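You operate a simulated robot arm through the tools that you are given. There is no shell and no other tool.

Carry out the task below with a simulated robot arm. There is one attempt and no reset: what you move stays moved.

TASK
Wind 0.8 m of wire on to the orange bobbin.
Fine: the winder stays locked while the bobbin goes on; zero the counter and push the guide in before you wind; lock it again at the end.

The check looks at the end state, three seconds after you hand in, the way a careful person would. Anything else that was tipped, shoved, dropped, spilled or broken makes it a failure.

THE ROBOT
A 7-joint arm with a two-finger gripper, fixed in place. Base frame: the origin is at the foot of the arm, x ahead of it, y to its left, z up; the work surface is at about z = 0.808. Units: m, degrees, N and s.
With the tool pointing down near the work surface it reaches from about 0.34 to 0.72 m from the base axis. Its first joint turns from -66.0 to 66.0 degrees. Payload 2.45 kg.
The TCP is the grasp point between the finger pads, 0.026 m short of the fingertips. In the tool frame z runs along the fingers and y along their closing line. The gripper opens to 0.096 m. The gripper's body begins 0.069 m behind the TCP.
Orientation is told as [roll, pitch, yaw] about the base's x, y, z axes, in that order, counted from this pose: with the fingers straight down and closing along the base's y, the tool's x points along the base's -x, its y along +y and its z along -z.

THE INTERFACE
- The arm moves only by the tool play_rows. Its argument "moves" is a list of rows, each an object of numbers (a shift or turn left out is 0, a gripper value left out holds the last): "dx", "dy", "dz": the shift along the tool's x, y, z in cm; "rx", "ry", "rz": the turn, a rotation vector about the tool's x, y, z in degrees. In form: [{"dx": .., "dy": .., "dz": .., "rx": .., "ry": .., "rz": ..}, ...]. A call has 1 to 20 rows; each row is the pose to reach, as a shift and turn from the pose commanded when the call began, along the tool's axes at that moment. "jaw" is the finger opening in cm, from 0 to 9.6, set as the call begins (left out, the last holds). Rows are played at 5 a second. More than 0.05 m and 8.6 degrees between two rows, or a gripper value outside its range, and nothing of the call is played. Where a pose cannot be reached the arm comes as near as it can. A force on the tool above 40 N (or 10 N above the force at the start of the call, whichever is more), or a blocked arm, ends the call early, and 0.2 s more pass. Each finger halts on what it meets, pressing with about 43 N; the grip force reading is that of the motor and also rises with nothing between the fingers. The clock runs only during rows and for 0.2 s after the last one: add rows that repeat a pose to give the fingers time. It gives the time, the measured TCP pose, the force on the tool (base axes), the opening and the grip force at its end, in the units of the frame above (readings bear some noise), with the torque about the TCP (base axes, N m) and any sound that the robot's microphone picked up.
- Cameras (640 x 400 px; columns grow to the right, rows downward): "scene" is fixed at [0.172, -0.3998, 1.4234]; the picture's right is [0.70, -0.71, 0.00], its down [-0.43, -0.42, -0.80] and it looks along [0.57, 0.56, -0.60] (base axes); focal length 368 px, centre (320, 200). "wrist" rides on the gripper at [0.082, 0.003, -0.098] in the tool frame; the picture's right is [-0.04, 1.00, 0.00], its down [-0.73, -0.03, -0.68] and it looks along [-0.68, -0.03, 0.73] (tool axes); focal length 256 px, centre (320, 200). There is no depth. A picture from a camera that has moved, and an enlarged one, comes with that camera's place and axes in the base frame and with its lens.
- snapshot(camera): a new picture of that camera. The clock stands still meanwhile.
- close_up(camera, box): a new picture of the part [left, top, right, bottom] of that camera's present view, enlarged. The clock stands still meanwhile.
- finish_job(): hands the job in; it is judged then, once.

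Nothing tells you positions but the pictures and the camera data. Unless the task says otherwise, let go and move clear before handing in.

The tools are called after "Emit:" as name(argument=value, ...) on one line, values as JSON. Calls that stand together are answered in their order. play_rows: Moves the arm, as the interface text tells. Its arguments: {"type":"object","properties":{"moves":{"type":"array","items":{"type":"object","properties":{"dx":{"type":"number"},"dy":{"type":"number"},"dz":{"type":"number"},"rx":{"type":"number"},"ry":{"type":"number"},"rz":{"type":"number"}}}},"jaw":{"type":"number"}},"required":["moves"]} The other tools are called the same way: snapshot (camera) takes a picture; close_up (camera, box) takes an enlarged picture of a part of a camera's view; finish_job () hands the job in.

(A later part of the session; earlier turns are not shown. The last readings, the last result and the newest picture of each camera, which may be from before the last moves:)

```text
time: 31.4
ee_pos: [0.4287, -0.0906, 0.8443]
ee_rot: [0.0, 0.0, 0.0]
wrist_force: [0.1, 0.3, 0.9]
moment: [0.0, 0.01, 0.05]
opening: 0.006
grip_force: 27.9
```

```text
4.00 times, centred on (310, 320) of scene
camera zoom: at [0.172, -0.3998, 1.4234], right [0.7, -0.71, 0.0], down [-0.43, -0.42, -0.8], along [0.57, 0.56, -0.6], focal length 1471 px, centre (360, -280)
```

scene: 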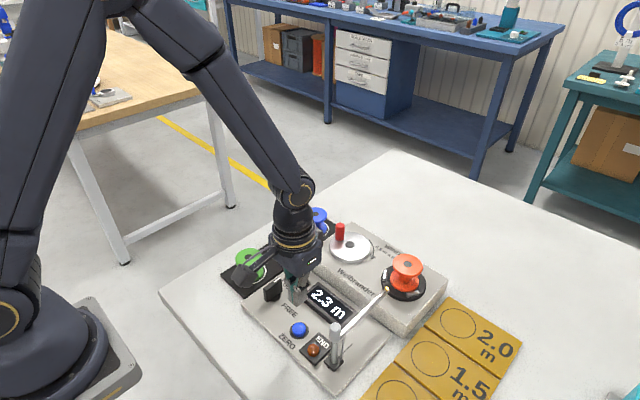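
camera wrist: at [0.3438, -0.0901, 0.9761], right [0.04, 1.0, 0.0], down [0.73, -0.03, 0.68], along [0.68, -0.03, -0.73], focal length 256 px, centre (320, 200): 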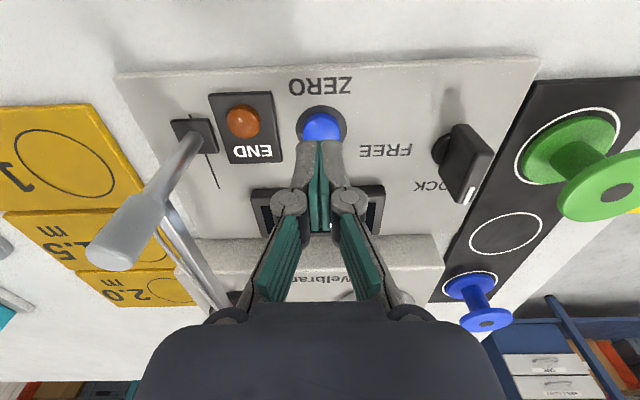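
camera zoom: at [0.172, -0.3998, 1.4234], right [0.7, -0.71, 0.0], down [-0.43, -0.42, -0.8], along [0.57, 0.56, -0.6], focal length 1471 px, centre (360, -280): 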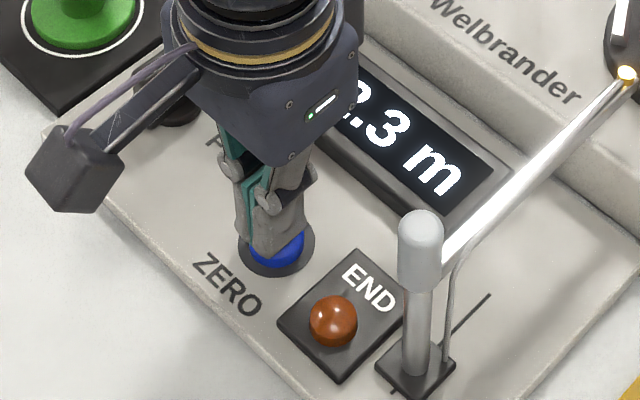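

Emit:
play_rows(moves=[{"dz": 0.15}, {"dz": 0.15}])

Emit:
play_rows(moves=[{"dz": 0.15}, {"dz": 0.15}])

Emit:
close_up(camera="scene", box=[230, 270, 390, 370])

Emit:
close_up(camera="wrist", box=[240, 90, 400, 190])

```text
time: 32.0
ee_pos: [0.4292, -0.0906, 0.8431]
ee_rot: [0.0, 0.0, -0.1]
wrist_force: [-2.0, -0.1, 2.0]
moment: [-0.01, 0.04, 0.02]
opening: 0.0057
grip_force: 28.7
heard: click
```

```text
time: 32.6
ee_pos: [0.4291, -0.0912, 0.8413]
ee_rot: [0.1, 0.1, 0.0]
wrist_force: [-0.4, 1.6, 3.9]
moment: [0.03, 0.02, 0.02]
opening: 0.0059
grip_force: 28.8
```

```text
4.00 times, centred on (310, 320) of scene
camera zoom: at [0.172, -0.3997, 1.4234], right [0.7, -0.71, 0.0], down [-0.43, -0.42, -0.8], along [0.57, 0.56, -0.6], focal length 1471 px, centre (360, -280)
```

zoom: 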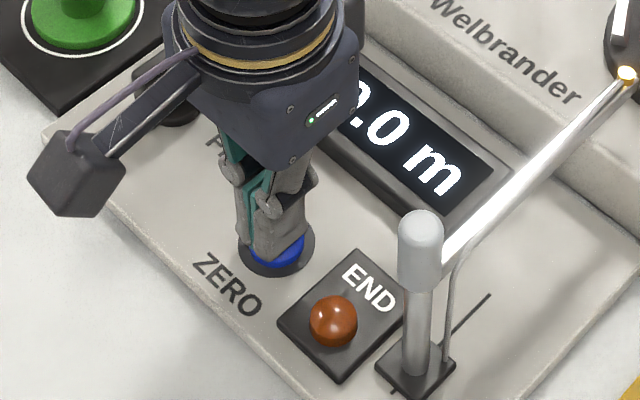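

```text
4.00 times, centred on (320, 140) of wrist
camera zoom: at [0.3473, -0.0875, 0.9404], right [0.04, 1.0, 0.0], down [0.73, -0.03, 0.68], along [0.68, -0.03, -0.73], focal length 1024 px, centre (320, 440)
```

zoom: 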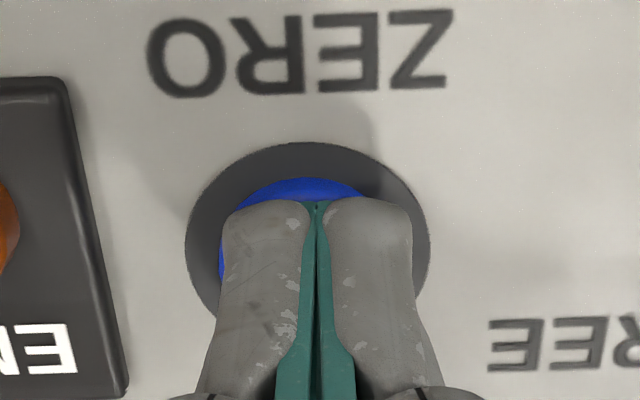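

The counter clicked and now reads 0.0. I'll retreat and go behind the guide post at about (0.428, -0.182) to push it in towards the bobbin.

Emit:
play_rows(moves=[{"dz": -3}, {"dz": -7}, {"dz": -12}, {"dx": 2, "dy": -3, "dz": -12}, {"dx": 4.4, "dy": -6, "dz": -12}, {"dx": 4.4, "dy": -9.1, "dz": -12}, {"dx": 4.4, "dy": -9.1, "dz": -12}])

Emit:
snapshot(camera="wrist")

Emit:
snapshot(camera="scene")

Emit:
close_up(camera="scene", box=[270, 250, 430, 350])

```text
time: 34.2
ee_pos: [0.3836, -0.1806, 0.9591]
ee_rot: [0.0, 0.0, 0.0]
wrist_force: [0.0, 1.5, -0.7]
moment: [-0.04, 0.0, 0.01]
opening: 0.0
grip_force: 28.6
```

```text
taken
camera wrist: at [0.3027, -0.1781, 1.0587], right [0.04, 1.0, 0.0], down [0.73, -0.03, 0.68], along [0.68, -0.03, -0.73], focal length 256 px, centre (320, 200)
```

wrist: 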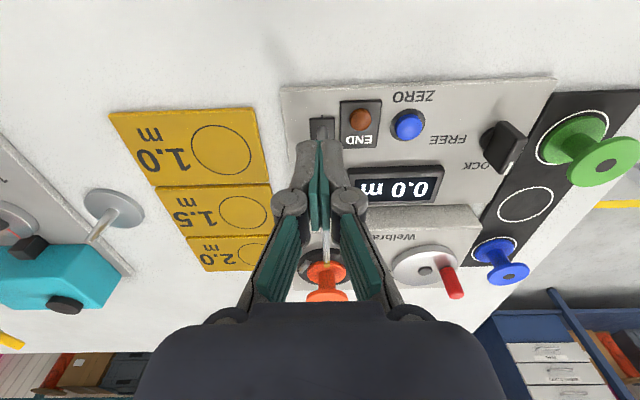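

```text
taken
```

scene: 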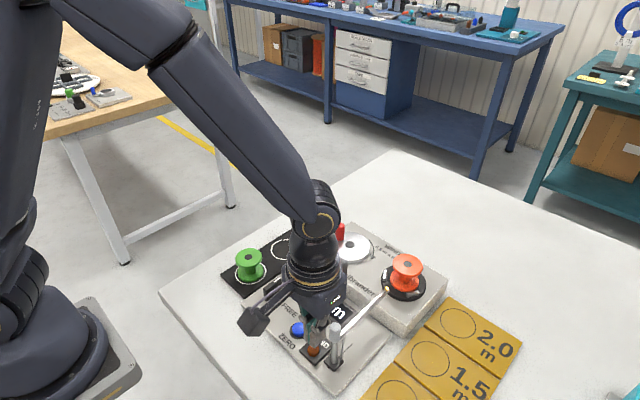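

```text
4.00 times, centred on (350, 300) of scene
camera zoom: at [0.172, -0.3998, 1.4234], right [0.7, -0.71, 0.0], down [-0.43, -0.42, -0.8], along [0.57, 0.56, -0.6], focal length 1471 px, centre (200, -200)
```

zoom: 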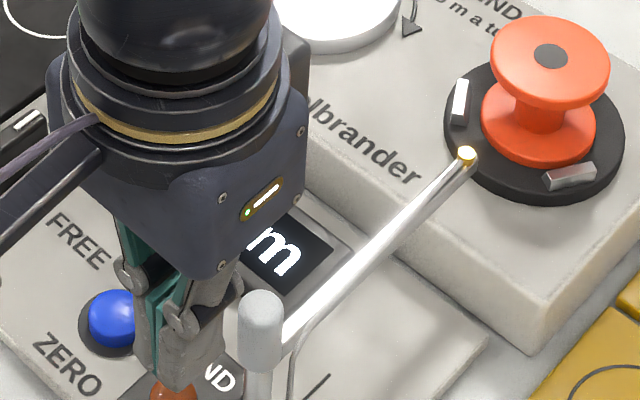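

Emit:
play_rows(moves=[{"dz": 2}, {"dz": 4}, {"dz": 6.2}, {"dz": 6.2}])

Emit:
snapshot(camera="wrist")

Emit:
close_up(camera="scene", box=[270, 270, 430, 370])

```text
time: 35.2
ee_pos: [0.3848, -0.18, 0.8977]
ee_rot: [0.0, 0.0, 0.0]
wrist_force: [-0.5, 0.2, -0.1]
moment: [-0.01, 0.0, 0.01]
opening: 0.0
grip_force: 28.4
```

```text
taken
camera wrist: at [0.3029, -0.1775, 0.9971], right [0.04, 1.0, 0.0], down [0.73, -0.03, 0.68], along [0.68, -0.03, -0.73], focal length 256 px, centre (320, 200)
```

wrist: 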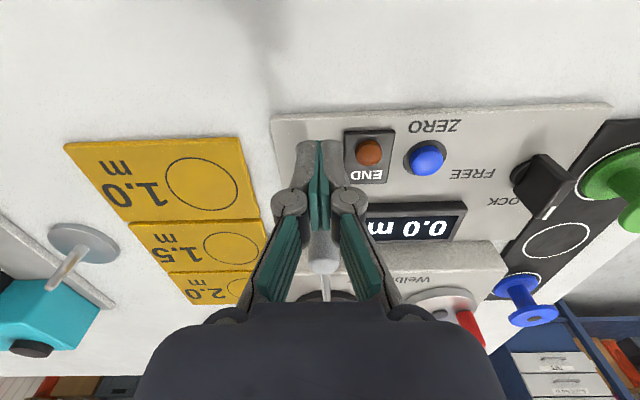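

```text
4.00 times, centred on (350, 320) of scene
camera zoom: at [0.172, -0.3998, 1.4234], right [0.7, -0.71, 0.0], down [-0.43, -0.42, -0.8], along [0.57, 0.56, -0.6], focal length 1471 px, centre (200, -280)
```

zoom: 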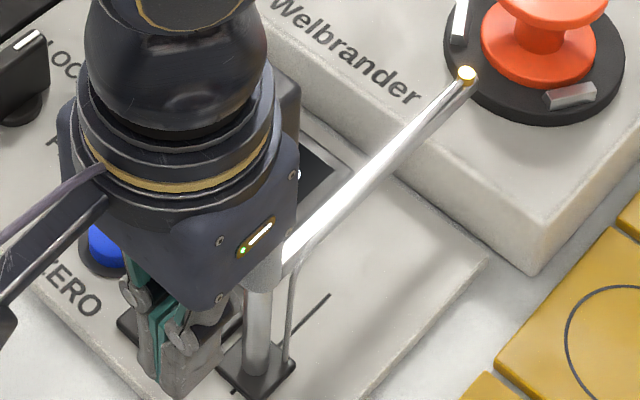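

Emit:
play_rows(moves=[{"dx": -0.5}, {"dx": -1}, {"dx": -1.5}, {"dx": -2}, {"dx": -2.5}, {"dx": -3.0}, {"dx": -3.5}])

Emit:
close_up(camera="scene", box=[270, 250, 430, 350])

Emit:
snapshot(camera="wrist")

```text
time: 36.8
ee_pos: [0.4203, -0.1812, 0.8978]
ee_rot: [0.0, 0.1, 0.0]
wrist_force: [-0.4, 0.0, -0.5]
moment: [0.02, 0.02, 0.02]
opening: 0.0
grip_force: 28.4
```

```text
4.00 times, centred on (350, 300) of scene
camera zoom: at [0.172, -0.3998, 1.4234], right [0.7, -0.71, 0.0], down [-0.43, -0.42, -0.8], along [0.57, 0.56, -0.6], focal length 1471 px, centre (200, -200)
```

zoom: 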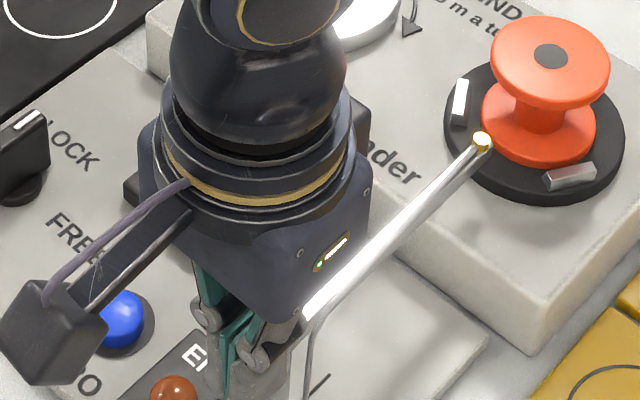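

```text
taken
camera wrist: at [0.3389, -0.1791, 0.9977], right [0.04, 1.0, 0.0], down [0.73, -0.03, 0.68], along [0.68, -0.03, -0.73], focal length 256 px, centre (320, 200)
```

wrist: 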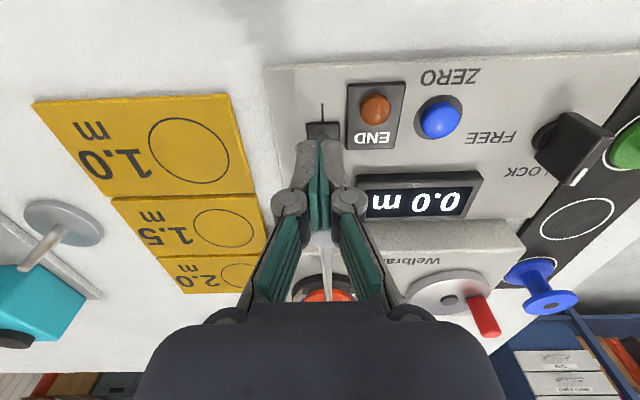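

The guide slides in with little force. I'll continue.

Emit:
play_rows(moves=[{"dx": -0.5}, {"dx": -1}, {"dx": -1.5}, {"dx": -2}, {"dx": -2.0}])

Emit:
close_up(camera="scene", box=[270, 250, 430, 350])

Emit:
snapshot(camera="wrist")

```text
time: 38.0
ee_pos: [0.4408, -0.1818, 0.8996]
ee_rot: [0.0, 0.0, 0.0]
wrist_force: [-1.2, 0.5, -0.2]
moment: [0.0, 0.0, 0.0]
opening: 0.0
grip_force: 28.8
```

```text
4.00 times, centred on (350, 300) of scene
camera zoom: at [0.172, -0.3998, 1.4234], right [0.7, -0.71, 0.0], down [-0.43, -0.42, -0.8], along [0.57, 0.56, -0.6], focal length 1471 px, centre (200, -200)
```

zoom: 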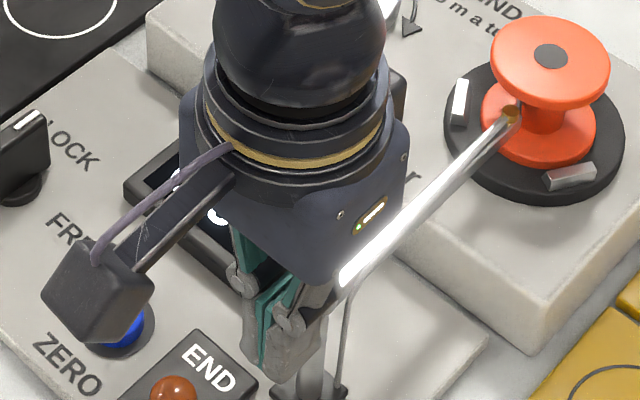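

```text
taken
camera wrist: at [0.3593, -0.1791, 0.9981], right [0.04, 1.0, 0.0], down [0.73, -0.03, 0.68], along [0.68, -0.03, -0.73], focal length 256 px, centre (320, 200)
```

wrist: 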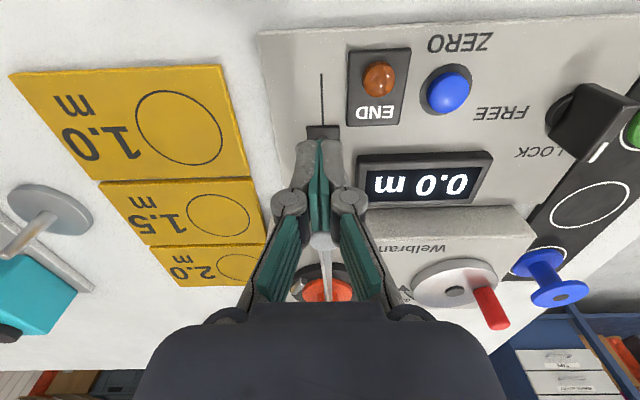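

Emit:
play_rows(moves=[{"dx": -0.2}, {"dx": -0.4}, {"dx": -0.4}])

Emit:
close_up(camera="scene", box=[340, 210, 440, 272])

```text
time: 38.8
ee_pos: [0.4444, -0.1821, 0.8993]
ee_rot: [0.0, 0.1, 0.0]
wrist_force: [-4.7, -0.3, 1.9]
moment: [0.06, -0.04, 0.02]
opening: 0.0
grip_force: 28.7
```

```text
6.40 times, centred on (390, 241) of scene
camera zoom: at [0.1719, -0.3998, 1.4234], right [0.7, -0.71, 0.0], down [-0.43, -0.42, -0.8], along [0.57, 0.56, -0.6], focal length 2353 px, centre (-128, -62)
```

zoom: 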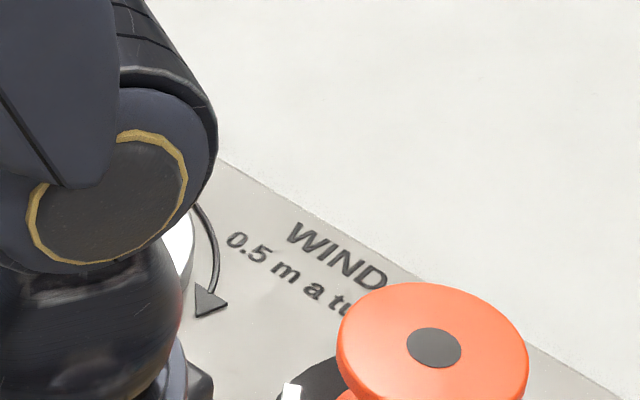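

Emit:
play_rows(moves=[{"dx": -0.2}, {"dx": -0.2}])

Emit:
close_up(camera="scene", box=[360, 240, 440, 290])

```text
time: 39.4
ee_pos: [0.4444, -0.1821, 0.8986]
ee_rot: [0.1, 0.3, -0.1]
wrist_force: [-20.1, -1.9, 6.7]
moment: [0.07, -0.22, -0.04]
opening: 0.0
grip_force: 28.8
```

```text
8.00 times, centred on (400, 265) of scene
camera zoom: at [0.1714, -0.3998, 1.4235], right [0.7, -0.71, 0.0], down [-0.43, -0.42, -0.8], along [0.57, 0.56, -0.6], focal length 2942 px, centre (-320, -320)
```

zoom: 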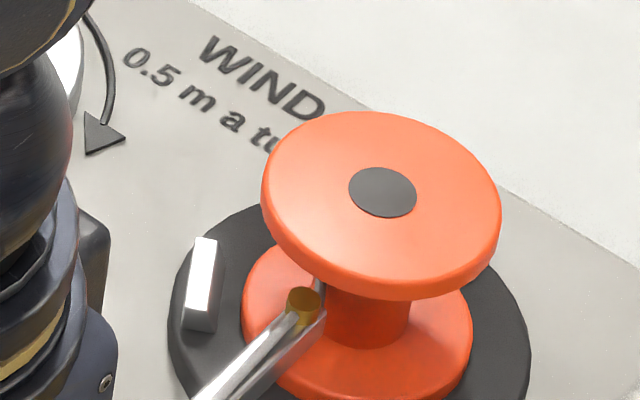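

The guide hit its stop, with the tip at the bobbin's core and the bobbin unmoved. I'll back off, rise, and go to the LOCK/FREE knob.

Emit:
play_rows(moves=[{"dx": 1}, {"dx": 2.5}, {"dx": 2.5, "dz": -3}, {"dx": 2.5, "dz": -7}, {"dx": 1, "dy": 4, "dz": -9}, {"dx": 0.5, "dy": 8, "dz": -9}, {"dx": 0.5, "dy": 12, "dz": -9}, {"dx": 0.5, "dy": 16, "dz": -9}, {"dx": 0.5, "dy": 18, "dz": -9}, {"dx": 0.5, "dy": 18, "dz": -9}], jaw=4)

Emit:
snapshot(camera="wrist")

Emit:
snapshot(camera="scene")

Emit:
close_up(camera="scene", box=[310, 250, 430, 325])

```text
time: 41.6
ee_pos: [0.4405, 0.0017, 0.9904]
ee_rot: [0.0, 0.0, 0.0]
wrist_force: [0.1, -0.2, 0.2]
moment: [-0.05, -0.03, 0.01]
opening: 0.0401
grip_force: 0.1
```

```text
taken
camera wrist: at [0.3591, 0.0043, 1.0894], right [0.04, 1.0, 0.0], down [0.73, -0.03, 0.68], along [0.68, -0.03, -0.73], focal length 256 px, centre (320, 200)
```

wrist: 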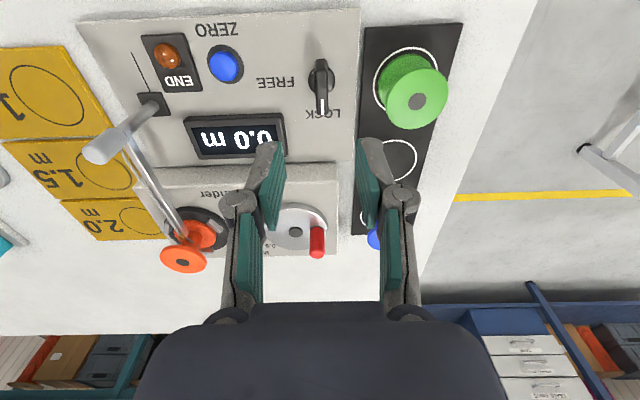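

```text
taken
```

scene: 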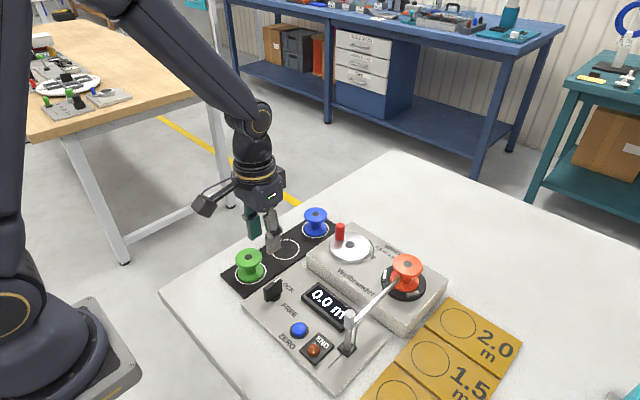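

```text
5.33 times, centred on (370, 288) of scene
camera zoom: at [0.172, -0.3997, 1.4234], right [0.7, -0.71, 0.0], down [-0.43, -0.42, -0.8], along [0.57, 0.56, -0.6], focal length 1961 px, centre (53, -267)
```

zoom: 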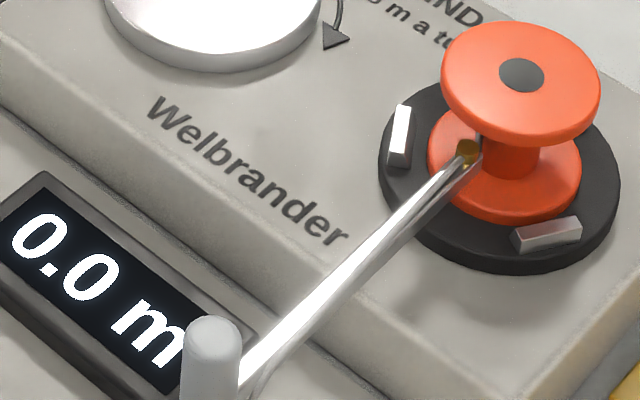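

Emit:
close_up(camera="wrist", box=[240, 30, 400, 130])

Emit:
close_up(camera="scene", box=[240, 260, 320, 310])

```text
4.00 times, centred on (320, 80) of wrist
camera zoom: at [0.3591, 0.0043, 1.0894], right [0.04, 1.0, 0.0], down [0.73, -0.03, 0.68], along [0.68, -0.03, -0.73], focal length 1024 px, centre (320, 680)
```

zoom: 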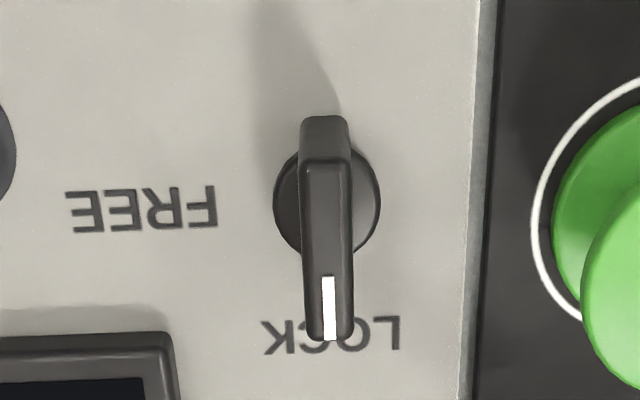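

```text
8.00 times, centred on (280, 285) of scene
camera zoom: at [0.172, -0.3997, 1.4234], right [0.7, -0.71, 0.0], down [-0.43, -0.42, -0.8], along [0.57, 0.56, -0.6], focal length 2942 px, centre (640, -480)
```

zoom: 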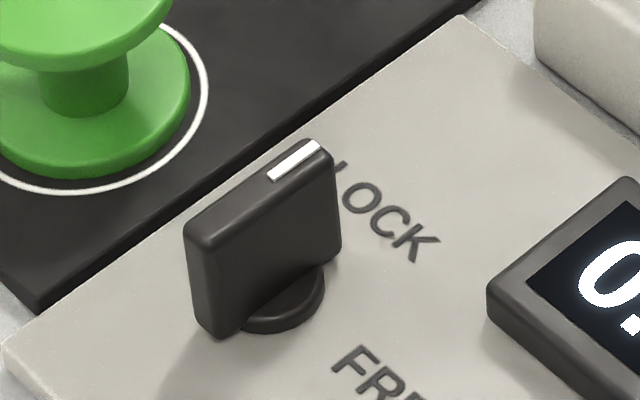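

Emit:
play_rows(moves=[{"dx": -0.75, "dz": 2}, {"dx": -0.75, "dz": 5}, {"dx": -0.75, "dz": 8}, {"dx": -0.75, "dz": 10.5}, {"dx": -0.75, "dz": 10.5}])

Emit:
close_up(camera="wrist", box=[200, 50, 440, 200])

Emit:
close_up(camera="scene", box=[220, 220, 348, 300])

```text
time: 42.8
ee_pos: [0.4475, -0.0029, 0.882]
ee_rot: [0.0, -0.1, 0.0]
wrist_force: [-0.2, 0.0, -0.2]
moment: [-0.01, 0.02, 0.01]
opening: 0.0401
grip_force: 0.1
```

```text
2.67 times, centred on (320, 125) of wrist
camera zoom: at [0.366, 0.0001, 0.9811], right [0.04, 1.0, 0.0], down [0.73, -0.03, 0.68], along [0.68, -0.03, -0.73], focal length 683 px, centre (320, 400)
```

zoom: 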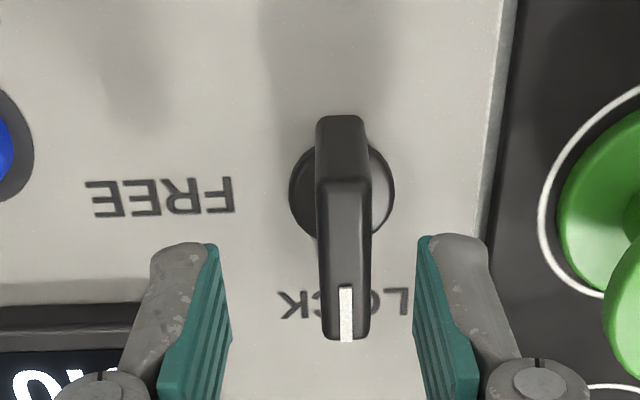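

```text
5.00 times, centred on (284, 260) of scene
camera zoom: at [0.172, -0.3998, 1.4234], right [0.7, -0.71, 0.0], down [-0.43, -0.42, -0.8], along [0.57, 0.56, -0.6], focal length 1838 px, centre (500, -100)
```

zoom: 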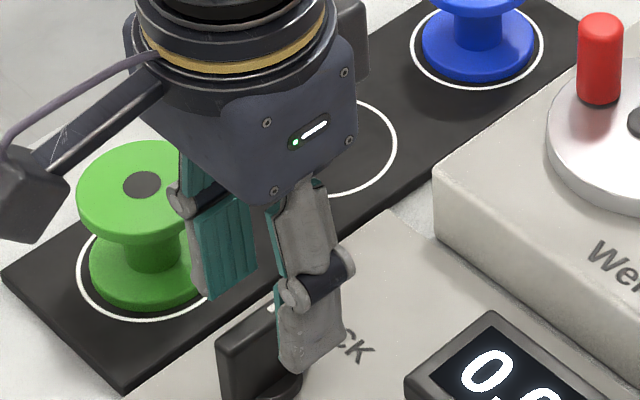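

Emit:
play_rows(moves=[{"dy": 0.45, "dz": 0.5}, {"dy": 0.45, "dz": 1.5}, {"dy": 0.45, "dz": 2.5}, {"dy": 0.45, "dz": 3.4}, {"dy": 0.45, "dz": 3.4}])

Emit:
close_up(camera="wrist", box=[200, 80, 440, 230])

Emit:
close_up(camera="scene", box=[220, 240, 348, 320])

```text
time: 44.0
ee_pos: [0.449, 0.0028, 0.8501]
ee_rot: [0.0, -0.1, -0.1]
wrist_force: [0.0, 0.2, 0.0]
moment: [-0.03, -0.02, -0.01]
opening: 0.0403
grip_force: 0.0
```

```text
2.67 times, centred on (320, 155) of wrist
camera zoom: at [0.3669, 0.0057, 0.9486], right [0.04, 1.0, 0.0], down [0.73, -0.03, 0.68], along [0.68, -0.03, -0.73], focal length 683 px, centre (320, 320)
```

zoom: 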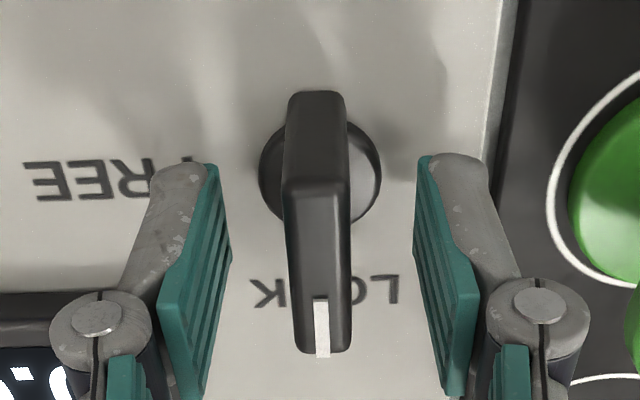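

```text
5.00 times, centred on (284, 280) of scene
camera zoom: at [0.172, -0.3998, 1.4234], right [0.7, -0.71, 0.0], down [-0.43, -0.42, -0.8], along [0.57, 0.56, -0.6], focal length 1838 px, centre (500, -200)
```

zoom: 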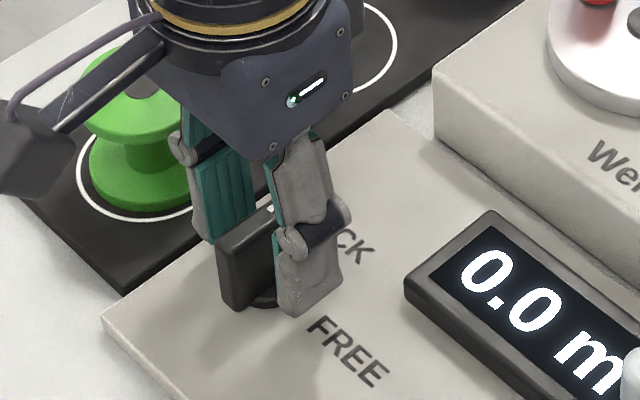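

Emit:
play_rows(moves=[{"dx": 0.25, "dy": -0.1}, {"dx": 0.25, "dy": -0.1}])

Emit:
play_rows(moves=[{"dz": 0}, {"dz": 0}, {"dz": 0}, {"dz": 0}, {"dz": 0}], jaw=0.8)

Emit:
close_up(camera="wrist", box=[200, 80, 440, 230])

```text
time: 44.6
ee_pos: [0.4476, 0.0022, 0.8502]
ee_rot: [0.1, 0.0, -0.1]
wrist_force: [0.2, -0.1, 0.5]
moment: [-0.03, 0.02, 0.03]
opening: 0.04
grip_force: 0.0
```

```text
time: 45.8
ee_pos: [0.4461, 0.0026, 0.8494]
ee_rot: [0.1, 0.0, -0.1]
wrist_force: [-0.2, 7.5, -0.3]
moment: [0.2, -0.07, -0.02]
opening: 0.0116
grip_force: 38.5
```

```text
2.67 times, centred on (320, 155) of wrist
camera zoom: at [0.3648, 0.0055, 0.9489], right [0.04, 1.0, 0.0], down [0.73, -0.03, 0.68], along [0.68, -0.03, -0.73], focal length 683 px, centre (320, 320)
```

zoom: 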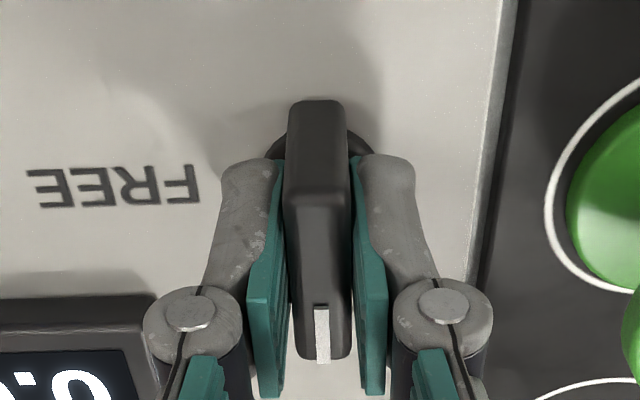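

Gripped the knob blade. I'll turn it clockwise (from LOCK towards FREE), with a small test first.

Emit:
play_rows(moves=[{"dy": 0.1, "rz": 5}, {"dy": 0.1, "rz": 10}, {"dy": 0.1, "rz": 15}, {"dy": 0.1, "rz": 20}])

Emit:
snapshot(camera="wrist")

Emit:
close_up(camera="scene", box=[220, 240, 348, 320])

```text
time: 46.8
ee_pos: [0.4473, 0.0042, 0.8501]
ee_rot: [0.1, -0.1, -20.1]
wrist_force: [8.5, 7.2, -6.7]
moment: [0.58, 0.87, 0.02]
opening: 0.0121
grip_force: 38.7
```

```text
taken
camera wrist: at [0.3708, 0.0339, 0.9488], right [0.38, 0.92, 0.0], down [0.68, -0.28, 0.68], along [0.63, -0.26, -0.73], focal length 256 px, centre (320, 200)
```

wrist: 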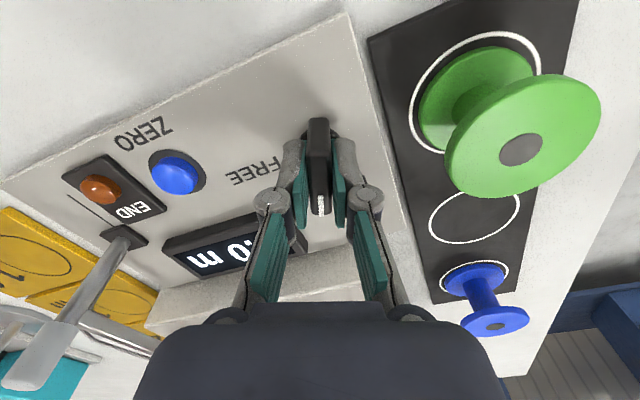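

```text
5.00 times, centred on (284, 280) of scene
camera zoom: at [0.1723, -0.3996, 1.4234], right [0.7, -0.71, 0.0], down [-0.43, -0.42, -0.8], along [0.57, 0.56, -0.6], focal length 1838 px, centre (500, -200)
```

zoom: 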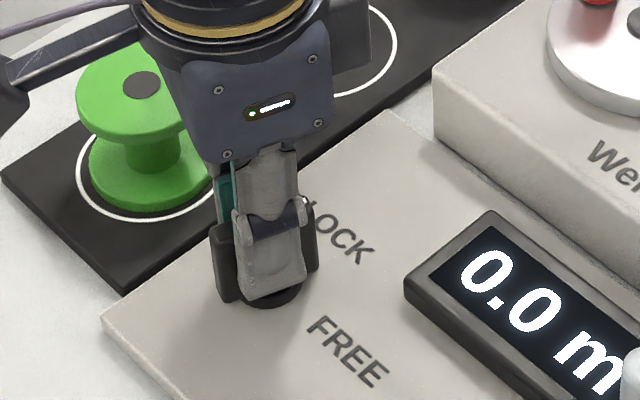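

Emit:
play_rows(moves=[{"dx": -0.06, "dy": 0.13, "rz": 7}, {"dx": -0.06, "dy": 0.13, "rz": 14}, {"dx": -0.06, "dy": 0.13, "rz": 21}, {"dx": -0.06, "dy": 0.13, "rz": 28}, {"dx": -0.06, "dy": 0.13, "rz": 35}])

Emit:
close_up(camera="scene", box=[220, 240, 348, 320])

```text
time: 48.0
ee_pos: [0.4478, 0.0039, 0.8493]
ee_rot: [0.0, 0.1, -55.1]
wrist_force: [3.2, 2.1, -3.7]
moment: [-0.5, -0.43, 0.01]
opening: 0.0116
grip_force: 38.8
```

```text
5.00 times, centred on (284, 280) of scene
camera zoom: at [0.1721, -0.3997, 1.4234], right [0.7, -0.71, 0.0], down [-0.43, -0.42, -0.8], along [0.57, 0.56, -0.6], focal length 1838 px, centre (500, -200)
```

zoom: 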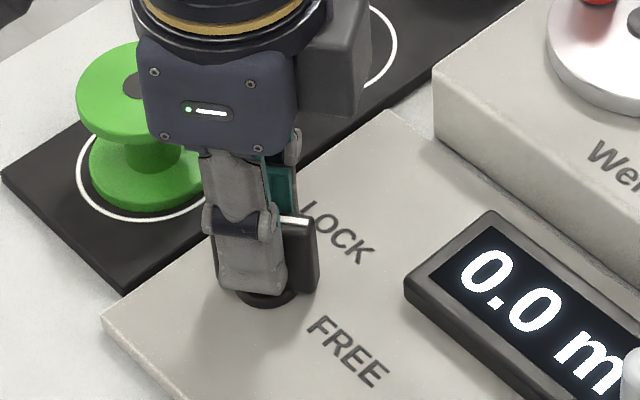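

Emit:
play_rows(moves=[{"rz": 7}, {"rz": 14}, {"rz": 21}, {"rz": 28}, {"rz": 35}, {"rz": 35}])

Emit:
close_up(camera="scene", box=[220, 240, 348, 320])

Emit:
snapshot(camera="scene")

```text
time: 49.4
ee_pos: [0.4475, 0.0051, 0.8482]
ee_rot: [0.0, -0.1, -90.1]
wrist_force: [16.1, -1.4, -30.0]
moment: [-0.22, -0.37, 0.1]
opening: 0.0121
grip_force: 38.7
```

```text
5.00 times, centred on (284, 280) of scene
camera zoom: at [0.1728, -0.3998, 1.4233], right [0.7, -0.71, 0.0], down [-0.43, -0.42, -0.8], along [0.57, 0.56, -0.6], focal length 1838 px, centre (500, -200)
```

zoom: 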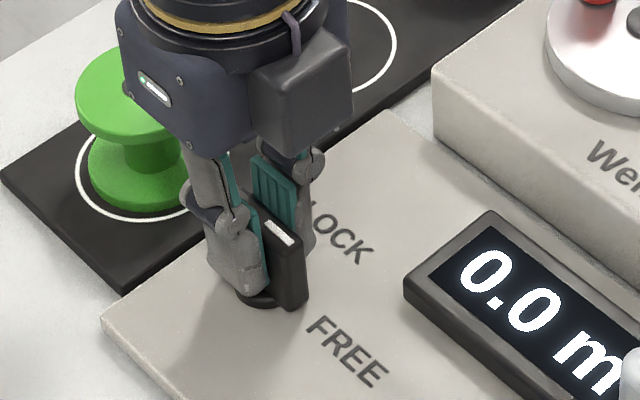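

```text
taken
```

scene: 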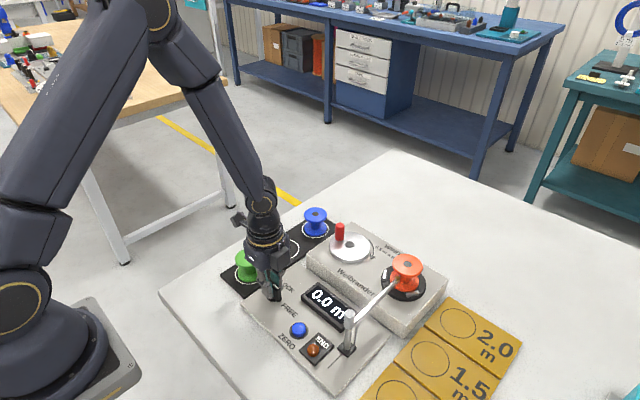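

The knob reached -90°. I'll release it and rise to see where it points.

Emit:
play_rows(moves=[{"dz": 0}, {"dz": 0}, {"dz": 0}, {"dz": 0}], jaw=4)

Emit:
play_rows(moves=[{"dz": -1}, {"dz": -3}, {"dz": -6}, {"dz": -9}, {"dz": -12}, {"dz": -15}, {"dz": -15}])

Emit:
snapshot(camera="scene")

Emit:
close_up(camera="scene", box=[220, 240, 348, 320])

Emit:
snapshot(camera="wrist")

```text
time: 50.4
ee_pos: [0.4475, 0.0069, 0.8503]
ee_rot: [0.0, 0.0, -90.1]
wrist_force: [-0.1, 0.5, 0.4]
moment: [-0.01, 0.02, 0.03]
opening: 0.0402
grip_force: 0.1
```

```text
time: 52.0
ee_pos: [0.446, 0.0037, 1.0013]
ee_rot: [0.0, 0.1, -89.9]
wrist_force: [0.7, -0.2, -0.8]
moment: [0.0, 0.01, 0.0]
opening: 0.04
grip_force: 0.1
```

```text
taken
```

scene: 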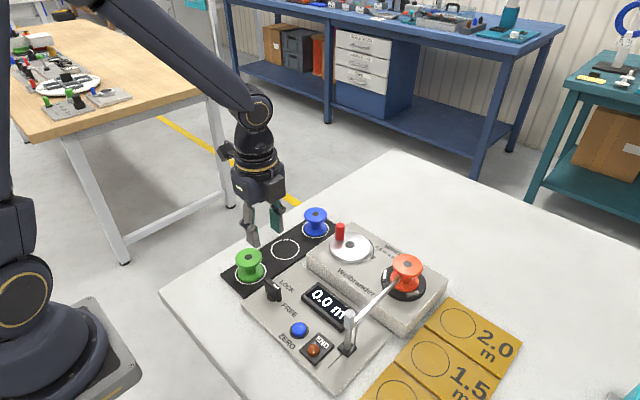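

```text
5.00 times, centred on (284, 280) of scene
camera zoom: at [0.172, -0.3998, 1.4234], right [0.7, -0.71, 0.0], down [-0.43, -0.42, -0.8], along [0.57, 0.56, -0.6], focal length 1838 px, centre (500, -200)
```

zoom: 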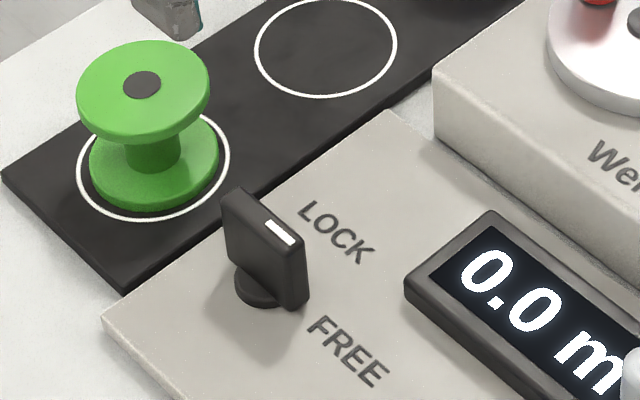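

```text
taken
camera wrist: at [0.4497, 0.0848, 1.1002], right [1.0, -0.04, 0.0], down [-0.03, -0.73, 0.68], along [-0.03, -0.68, -0.73], focal length 256 px, centre (320, 200)
```

wrist: 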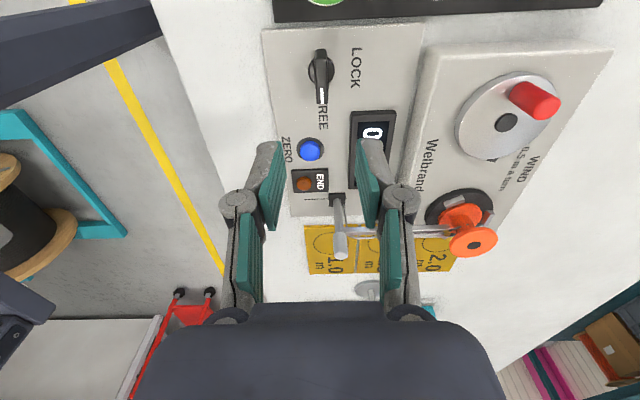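

The knob now points at FREE. I'll turn the tool back to zero yaw and move towards the crank for a look.

Emit:
play_rows(moves=[{"dz": -1, "rz": -8}, {"dz": -2, "rz": -16}, {"dz": -3, "rz": -24}, {"dy": 2, "dx": -0.5, "dz": -3, "rz": -32}, {"dy": 4, "dx": -1, "dz": -3, "rz": -40}, {"dy": 6, "dx": -1.5, "dz": -3, "rz": -48}, {"dy": 8, "dx": -2, "dz": -3, "rz": -56}, {"dy": 10, "dx": -2.5, "dz": -3, "rz": -64}, {"dy": 12, "dx": -3, "dz": -3, "rz": -72}, {"dy": 14, "dx": -3.5, "dz": -3, "rz": -80}, {"dy": 15.4, "dx": -4, "dz": -3, "rz": -88}, {"dy": 15.4, "dx": -4, "dz": -3, "rz": -90}, {"dy": 15.4, "dx": -4, "dz": -3, "rz": -90}])

Emit:
snapshot(camera="wrist")

Emit:
close_up(camera="wrist", box=[220, 0, 420, 125])

```text
time: 54.8
ee_pos: [0.6009, -0.0356, 1.0318]
ee_rot: [0.0, 0.0, 0.1]
wrist_force: [0.4, 0.6, 0.0]
moment: [0.04, 0.01, -0.01]
opening: 0.04
grip_force: 0.2
```

```text
taken
camera wrist: at [0.5187, -0.0326, 1.1303], right [0.04, 1.0, 0.0], down [0.73, -0.03, 0.68], along [0.68, -0.03, -0.73], focal length 256 px, centre (320, 200)
```

wrist: 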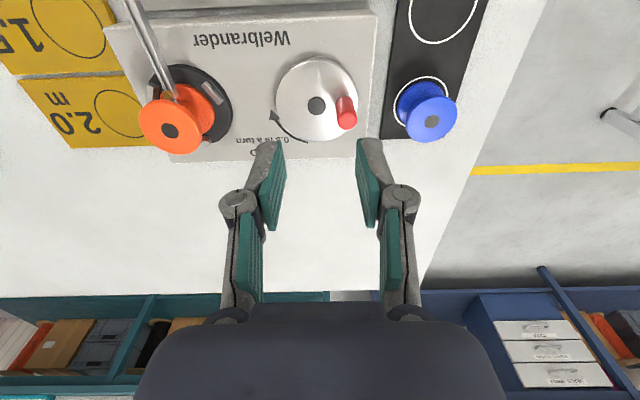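

```text
3.20 times, centred on (320, 62) of wrist
camera zoom: at [0.5187, -0.0326, 1.1303], right [0.04, 1.0, 0.0], down [0.73, -0.03, 0.68], along [0.68, -0.03, -0.73], focal length 819 px, centre (320, 640)
```

zoom: 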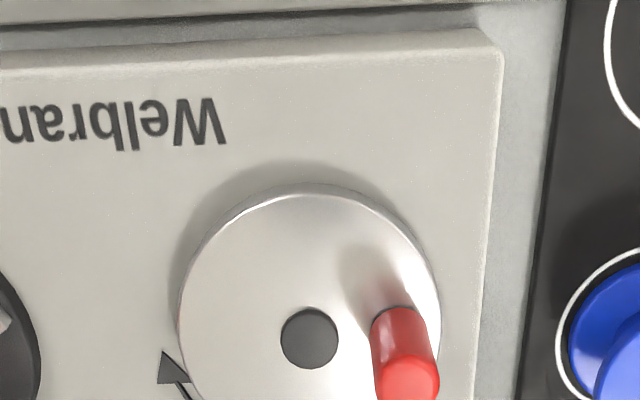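

Emit:
play_rows(moves=[{"dx": -1.2, "dy": 1.2, "dz": 2}, {"dx": -2.3, "dy": 2.3, "dz": 4}, {"dx": -2.3, "dy": 2.3, "dz": 7}, {"dx": -2.3, "dy": 2.3, "dz": 7}])

Emit:
close_up(camera="wrist", box=[200, 50, 440, 200])

Emit:
close_up(camera="scene", box=[280, 170, 440, 270])

```text
time: 55.8
ee_pos: [0.6253, -0.0133, 0.9619]
ee_rot: [0.0, 0.0, 0.0]
wrist_force: [0.6, -1.2, 0.4]
moment: [0.01, 0.01, 0.0]
opening: 0.04
grip_force: 0.0
```

```text
2.67 times, centred on (320, 125) of wrist
camera zoom: at [0.5429, -0.0106, 1.06], right [0.04, 1.0, 0.0], down [0.73, -0.03, 0.68], along [0.68, -0.03, -0.73], focal length 683 px, centre (320, 400)
```

zoom: 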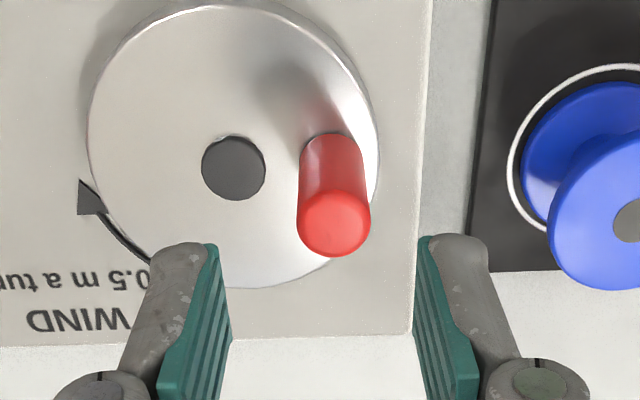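

```text
4.00 times, centred on (360, 220) of scene
camera zoom: at [0.172, -0.3998, 1.4234], right [0.7, -0.71, 0.0], down [-0.43, -0.42, -0.8], along [0.57, 0.56, -0.6], focal length 1471 px, centre (160, 120)
```

zoom: 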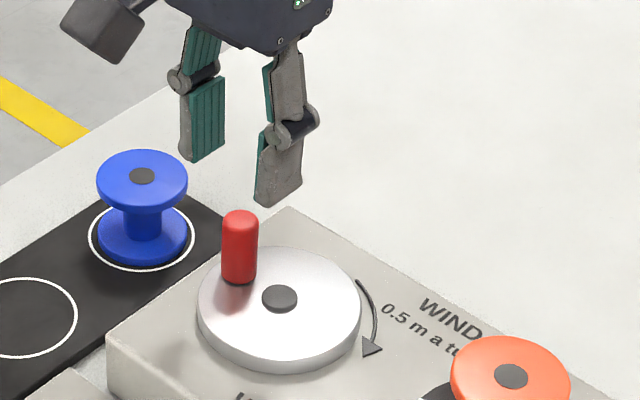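

Emit:
play_rows(moves=[{"dx": 0.1, "dy": 0.15, "dz": 1.5}, {"dx": 0.1, "dy": 0.15, "dz": 3}, {"dx": 0.1, "dy": 0.15, "dz": 4.5}, {"dx": 0.1, "dy": 0.15, "dz": 5.8}, {"dx": 0.1, "dy": 0.15, "dz": 5.8}])

Emit:
close_up(camera="wrist", box=[200, 80, 440, 230])

Emit:
close_up(camera="scene", box=[280, 170, 440, 270])

```text
time: 57.0
ee_pos: [0.6238, -0.0129, 0.9021]
ee_rot: [0.0, 0.0, 0.0]
wrist_force: [0.0, 0.3, -0.3]
moment: [-0.03, 0.02, -0.03]
opening: 0.04
grip_force: 0.1
```

```text
2.67 times, centred on (320, 155) of wrist
camera zoom: at [0.5413, -0.0089, 1.0005], right [0.04, 1.0, 0.0], down [0.73, -0.03, 0.68], along [0.68, -0.03, -0.73], focal length 683 px, centre (320, 320)
```

zoom: 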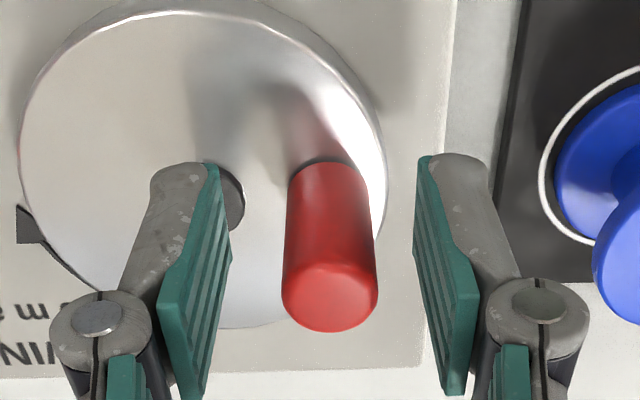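

```text
4.00 times, centred on (360, 220) of scene
camera zoom: at [0.172, -0.3998, 1.4234], right [0.7, -0.71, 0.0], down [-0.43, -0.42, -0.8], along [0.57, 0.56, -0.6], focal length 1471 px, centre (160, 120)
```

zoom: 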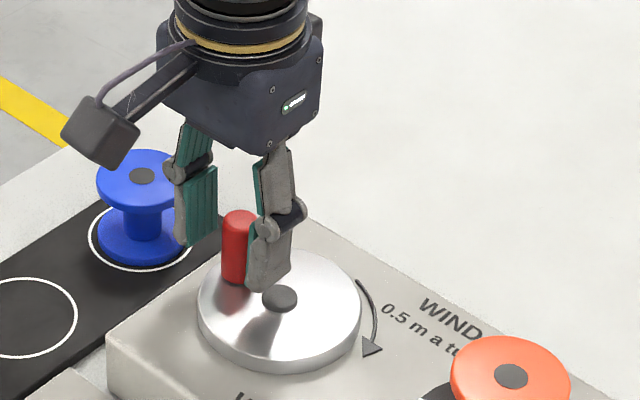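

Emit:
play_rows(moves=[{"dx": 0.12, "dy": 0.15}, {"dx": 0.12, "dy": 0.15}])

Emit:
play_rows(moves=[{"dz": 0}, {"dz": 0}, {"dz": 0}, {"dz": 0}, {"dz": 0}], jaw=1.5)

Emit:
close_up(camera="wrist", box=[200, 80, 440, 230])

Emit:
close_up(camera="scene", box=[280, 190, 440, 290])

```text
time: 57.6
ee_pos: [0.6215, -0.0096, 0.9021]
ee_rot: [-0.1, 0.0, -0.1]
wrist_force: [1.0, 0.5, -0.2]
moment: [-0.01, 0.01, 0.0]
opening: 0.0399
grip_force: 0.0
```

```text
time: 58.8
ee_pos: [0.6219, -0.0092, 0.9014]
ee_rot: [0.0, 0.0, 0.1]
wrist_force: [0.2, -3.0, -0.5]
moment: [-0.01, 0.04, -0.04]
opening: 0.0194
grip_force: 44.1
```

```text
2.67 times, centred on (320, 155) of wrist
camera zoom: at [0.5404, -0.0073, 1.0011], right [0.04, 1.0, 0.0], down [0.73, -0.03, 0.68], along [0.68, -0.03, -0.73], focal length 683 px, centre (320, 320)
```

zoom: 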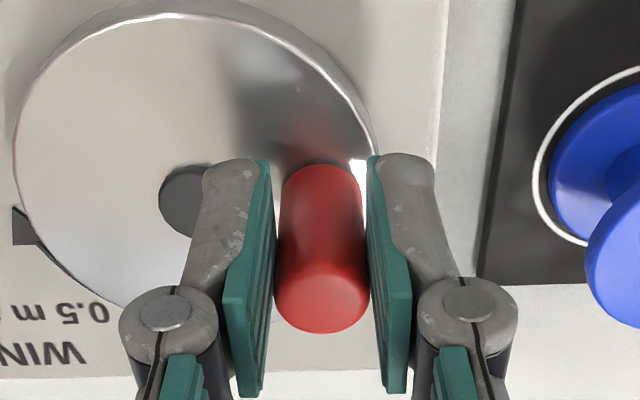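

```text
4.00 times, centred on (360, 240) of scene
camera zoom: at [0.172, -0.3998, 1.4234], right [0.7, -0.71, 0.0], down [-0.43, -0.42, -0.8], along [0.57, 0.56, -0.6], focal length 1471 px, centre (160, 40)
```

zoom: 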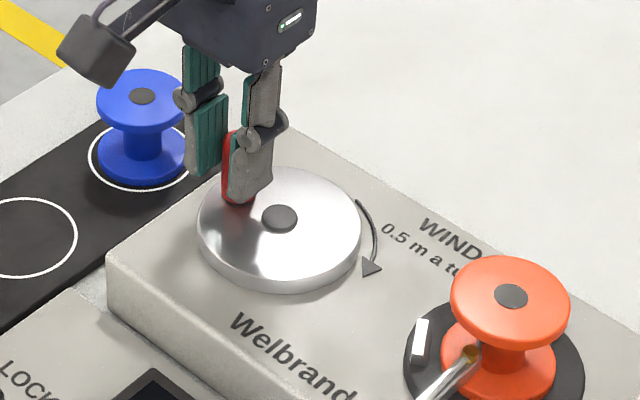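

The handle is gripped. I'll try a small clockwise arc and check the forces and counter.

Emit:
play_rows(moves=[{"dx": -0.2, "dy": 0.03}, {"dx": -0.41, "dy": 0.043}, {"dx": -0.61, "dy": 0.04}, {"dx": -0.82, "dy": 0.029}, {"dx": -1.02, "dy": -0.005}, {"dx": -1.226, "dy": -0.043}])

Emit:
close_up(camera="scene", box=[280, 190, 440, 290])

Emit:
snapshot(camera="scene")

```text
time: 60.2
ee_pos: [0.634, -0.0125, 0.9015]
ee_rot: [-0.1, 0.1, -0.1]
wrist_force: [-6.1, -16.4, 3.2]
moment: [-0.45, -0.46, -0.16]
opening: 0.0192
grip_force: 44.7
```

```text
4.00 times, centred on (360, 240) of scene
camera zoom: at [0.1717, -0.4002, 1.4233], right [0.7, -0.71, 0.0], down [-0.43, -0.42, -0.8], along [0.57, 0.56, -0.6], focal length 1471 px, centre (160, 40)
```

zoom: 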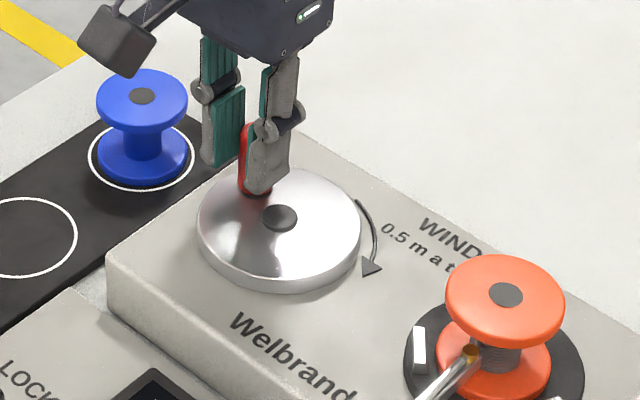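

```text
taken
```

scene: 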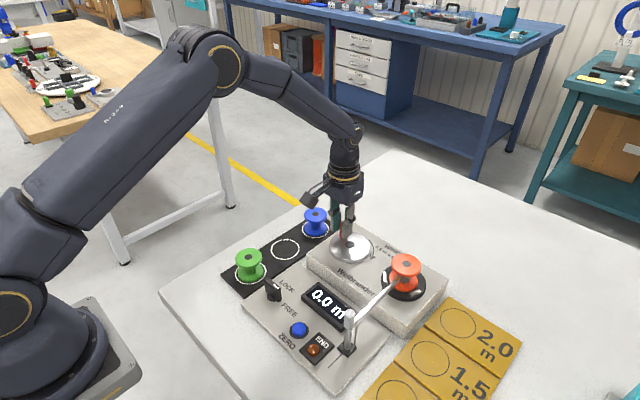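

The crank turns and the wire begins winding. Some inward radial force suggests a small centre error, and the bobbin seems to have shifted slightly, so I'll look closely.

Emit:
close_up(camera="scene", box=[364, 240, 444, 290])

Emit:
close_up(camera="scene", box=[290, 270, 370, 320])

Emit:
snapshot(camera="wrist")

Emit:
play_rows(moves=[{"dx": 0.05, "dy": -0.1}])

```text
8.00 times, centred on (404, 265) of scene
camera zoom: at [0.1717, -0.4002, 1.4233], right [0.7, -0.71, 0.0], down [-0.43, -0.42, -0.8], along [0.57, 0.56, -0.6], focal length 2942 px, centre (-352, -320)
```

zoom: 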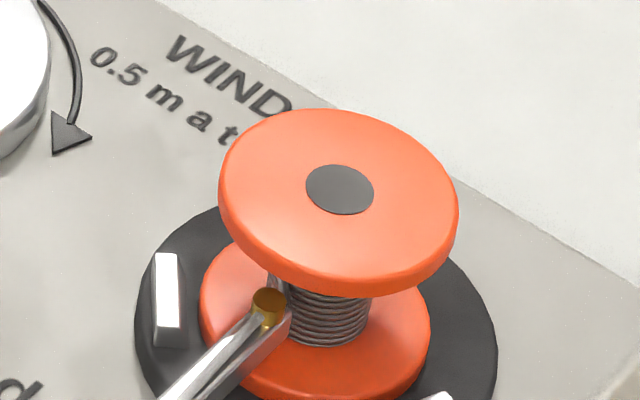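

```text
8.00 times, centred on (330, 295) of scene
camera zoom: at [0.1717, -0.4002, 1.4233], right [0.7, -0.71, 0.0], down [-0.43, -0.42, -0.8], along [0.57, 0.56, -0.6], focal length 2942 px, centre (240, -560)
```

zoom: 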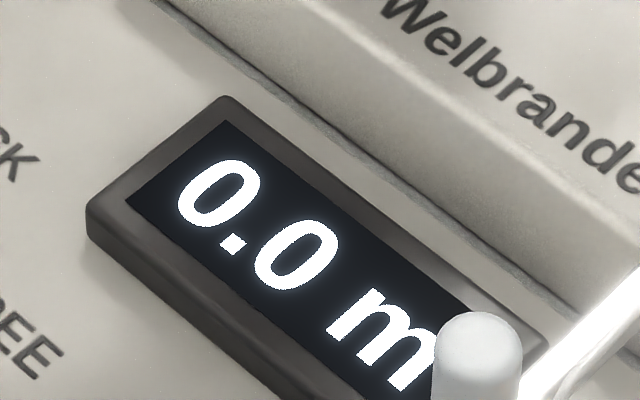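

```text
taken
camera wrist: at [0.5519, -0.009, 1.0012], right [0.04, 1.0, 0.0], down [0.73, -0.03, 0.68], along [0.68, -0.03, -0.73], focal length 256 px, centre (320, 200)
```

wrist: 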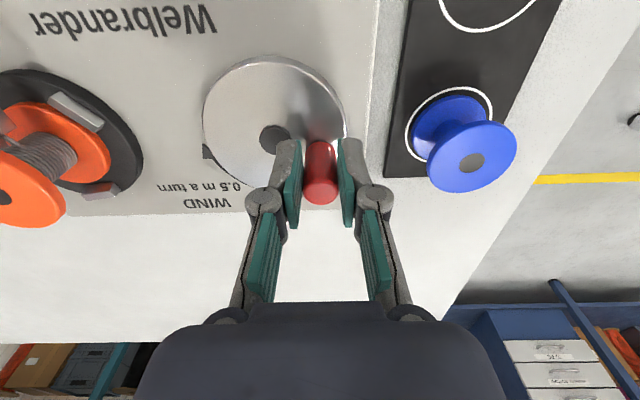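

```text
time: 60.6
ee_pos: [0.6328, -0.0122, 0.9022]
ee_rot: [0.0, 0.0, 0.0]
wrist_force: [-5.2, -13.6, 7.4]
moment: [-0.45, 0.69, -0.18]
opening: 0.0196
grip_force: 44.2
```

Emit:
play_rows(moves=[{"dz": 0}, {"dz": 0}])

Emit:
play_rows(moves=[{"dx": 0.03, "dy": -0.1}, {"dx": 0.03, "dy": -0.1}])

```text
time: 61.2
ee_pos: [0.6325, -0.0114, 0.903]
ee_rot: [0.1, -0.1, 0.1]
wrist_force: [-6.1, -14.1, 8.9]
moment: [-0.36, 0.83, -0.14]
opening: 0.0194
grip_force: 44.1
```

```text
time: 61.8
ee_pos: [0.633, -0.0115, 0.9021]
ee_rot: [0.1, 0.0, 0.0]
wrist_force: [-4.3, -10.9, -0.9]
moment: [-0.27, -0.12, -0.13]
opening: 0.0194
grip_force: 44.4
```

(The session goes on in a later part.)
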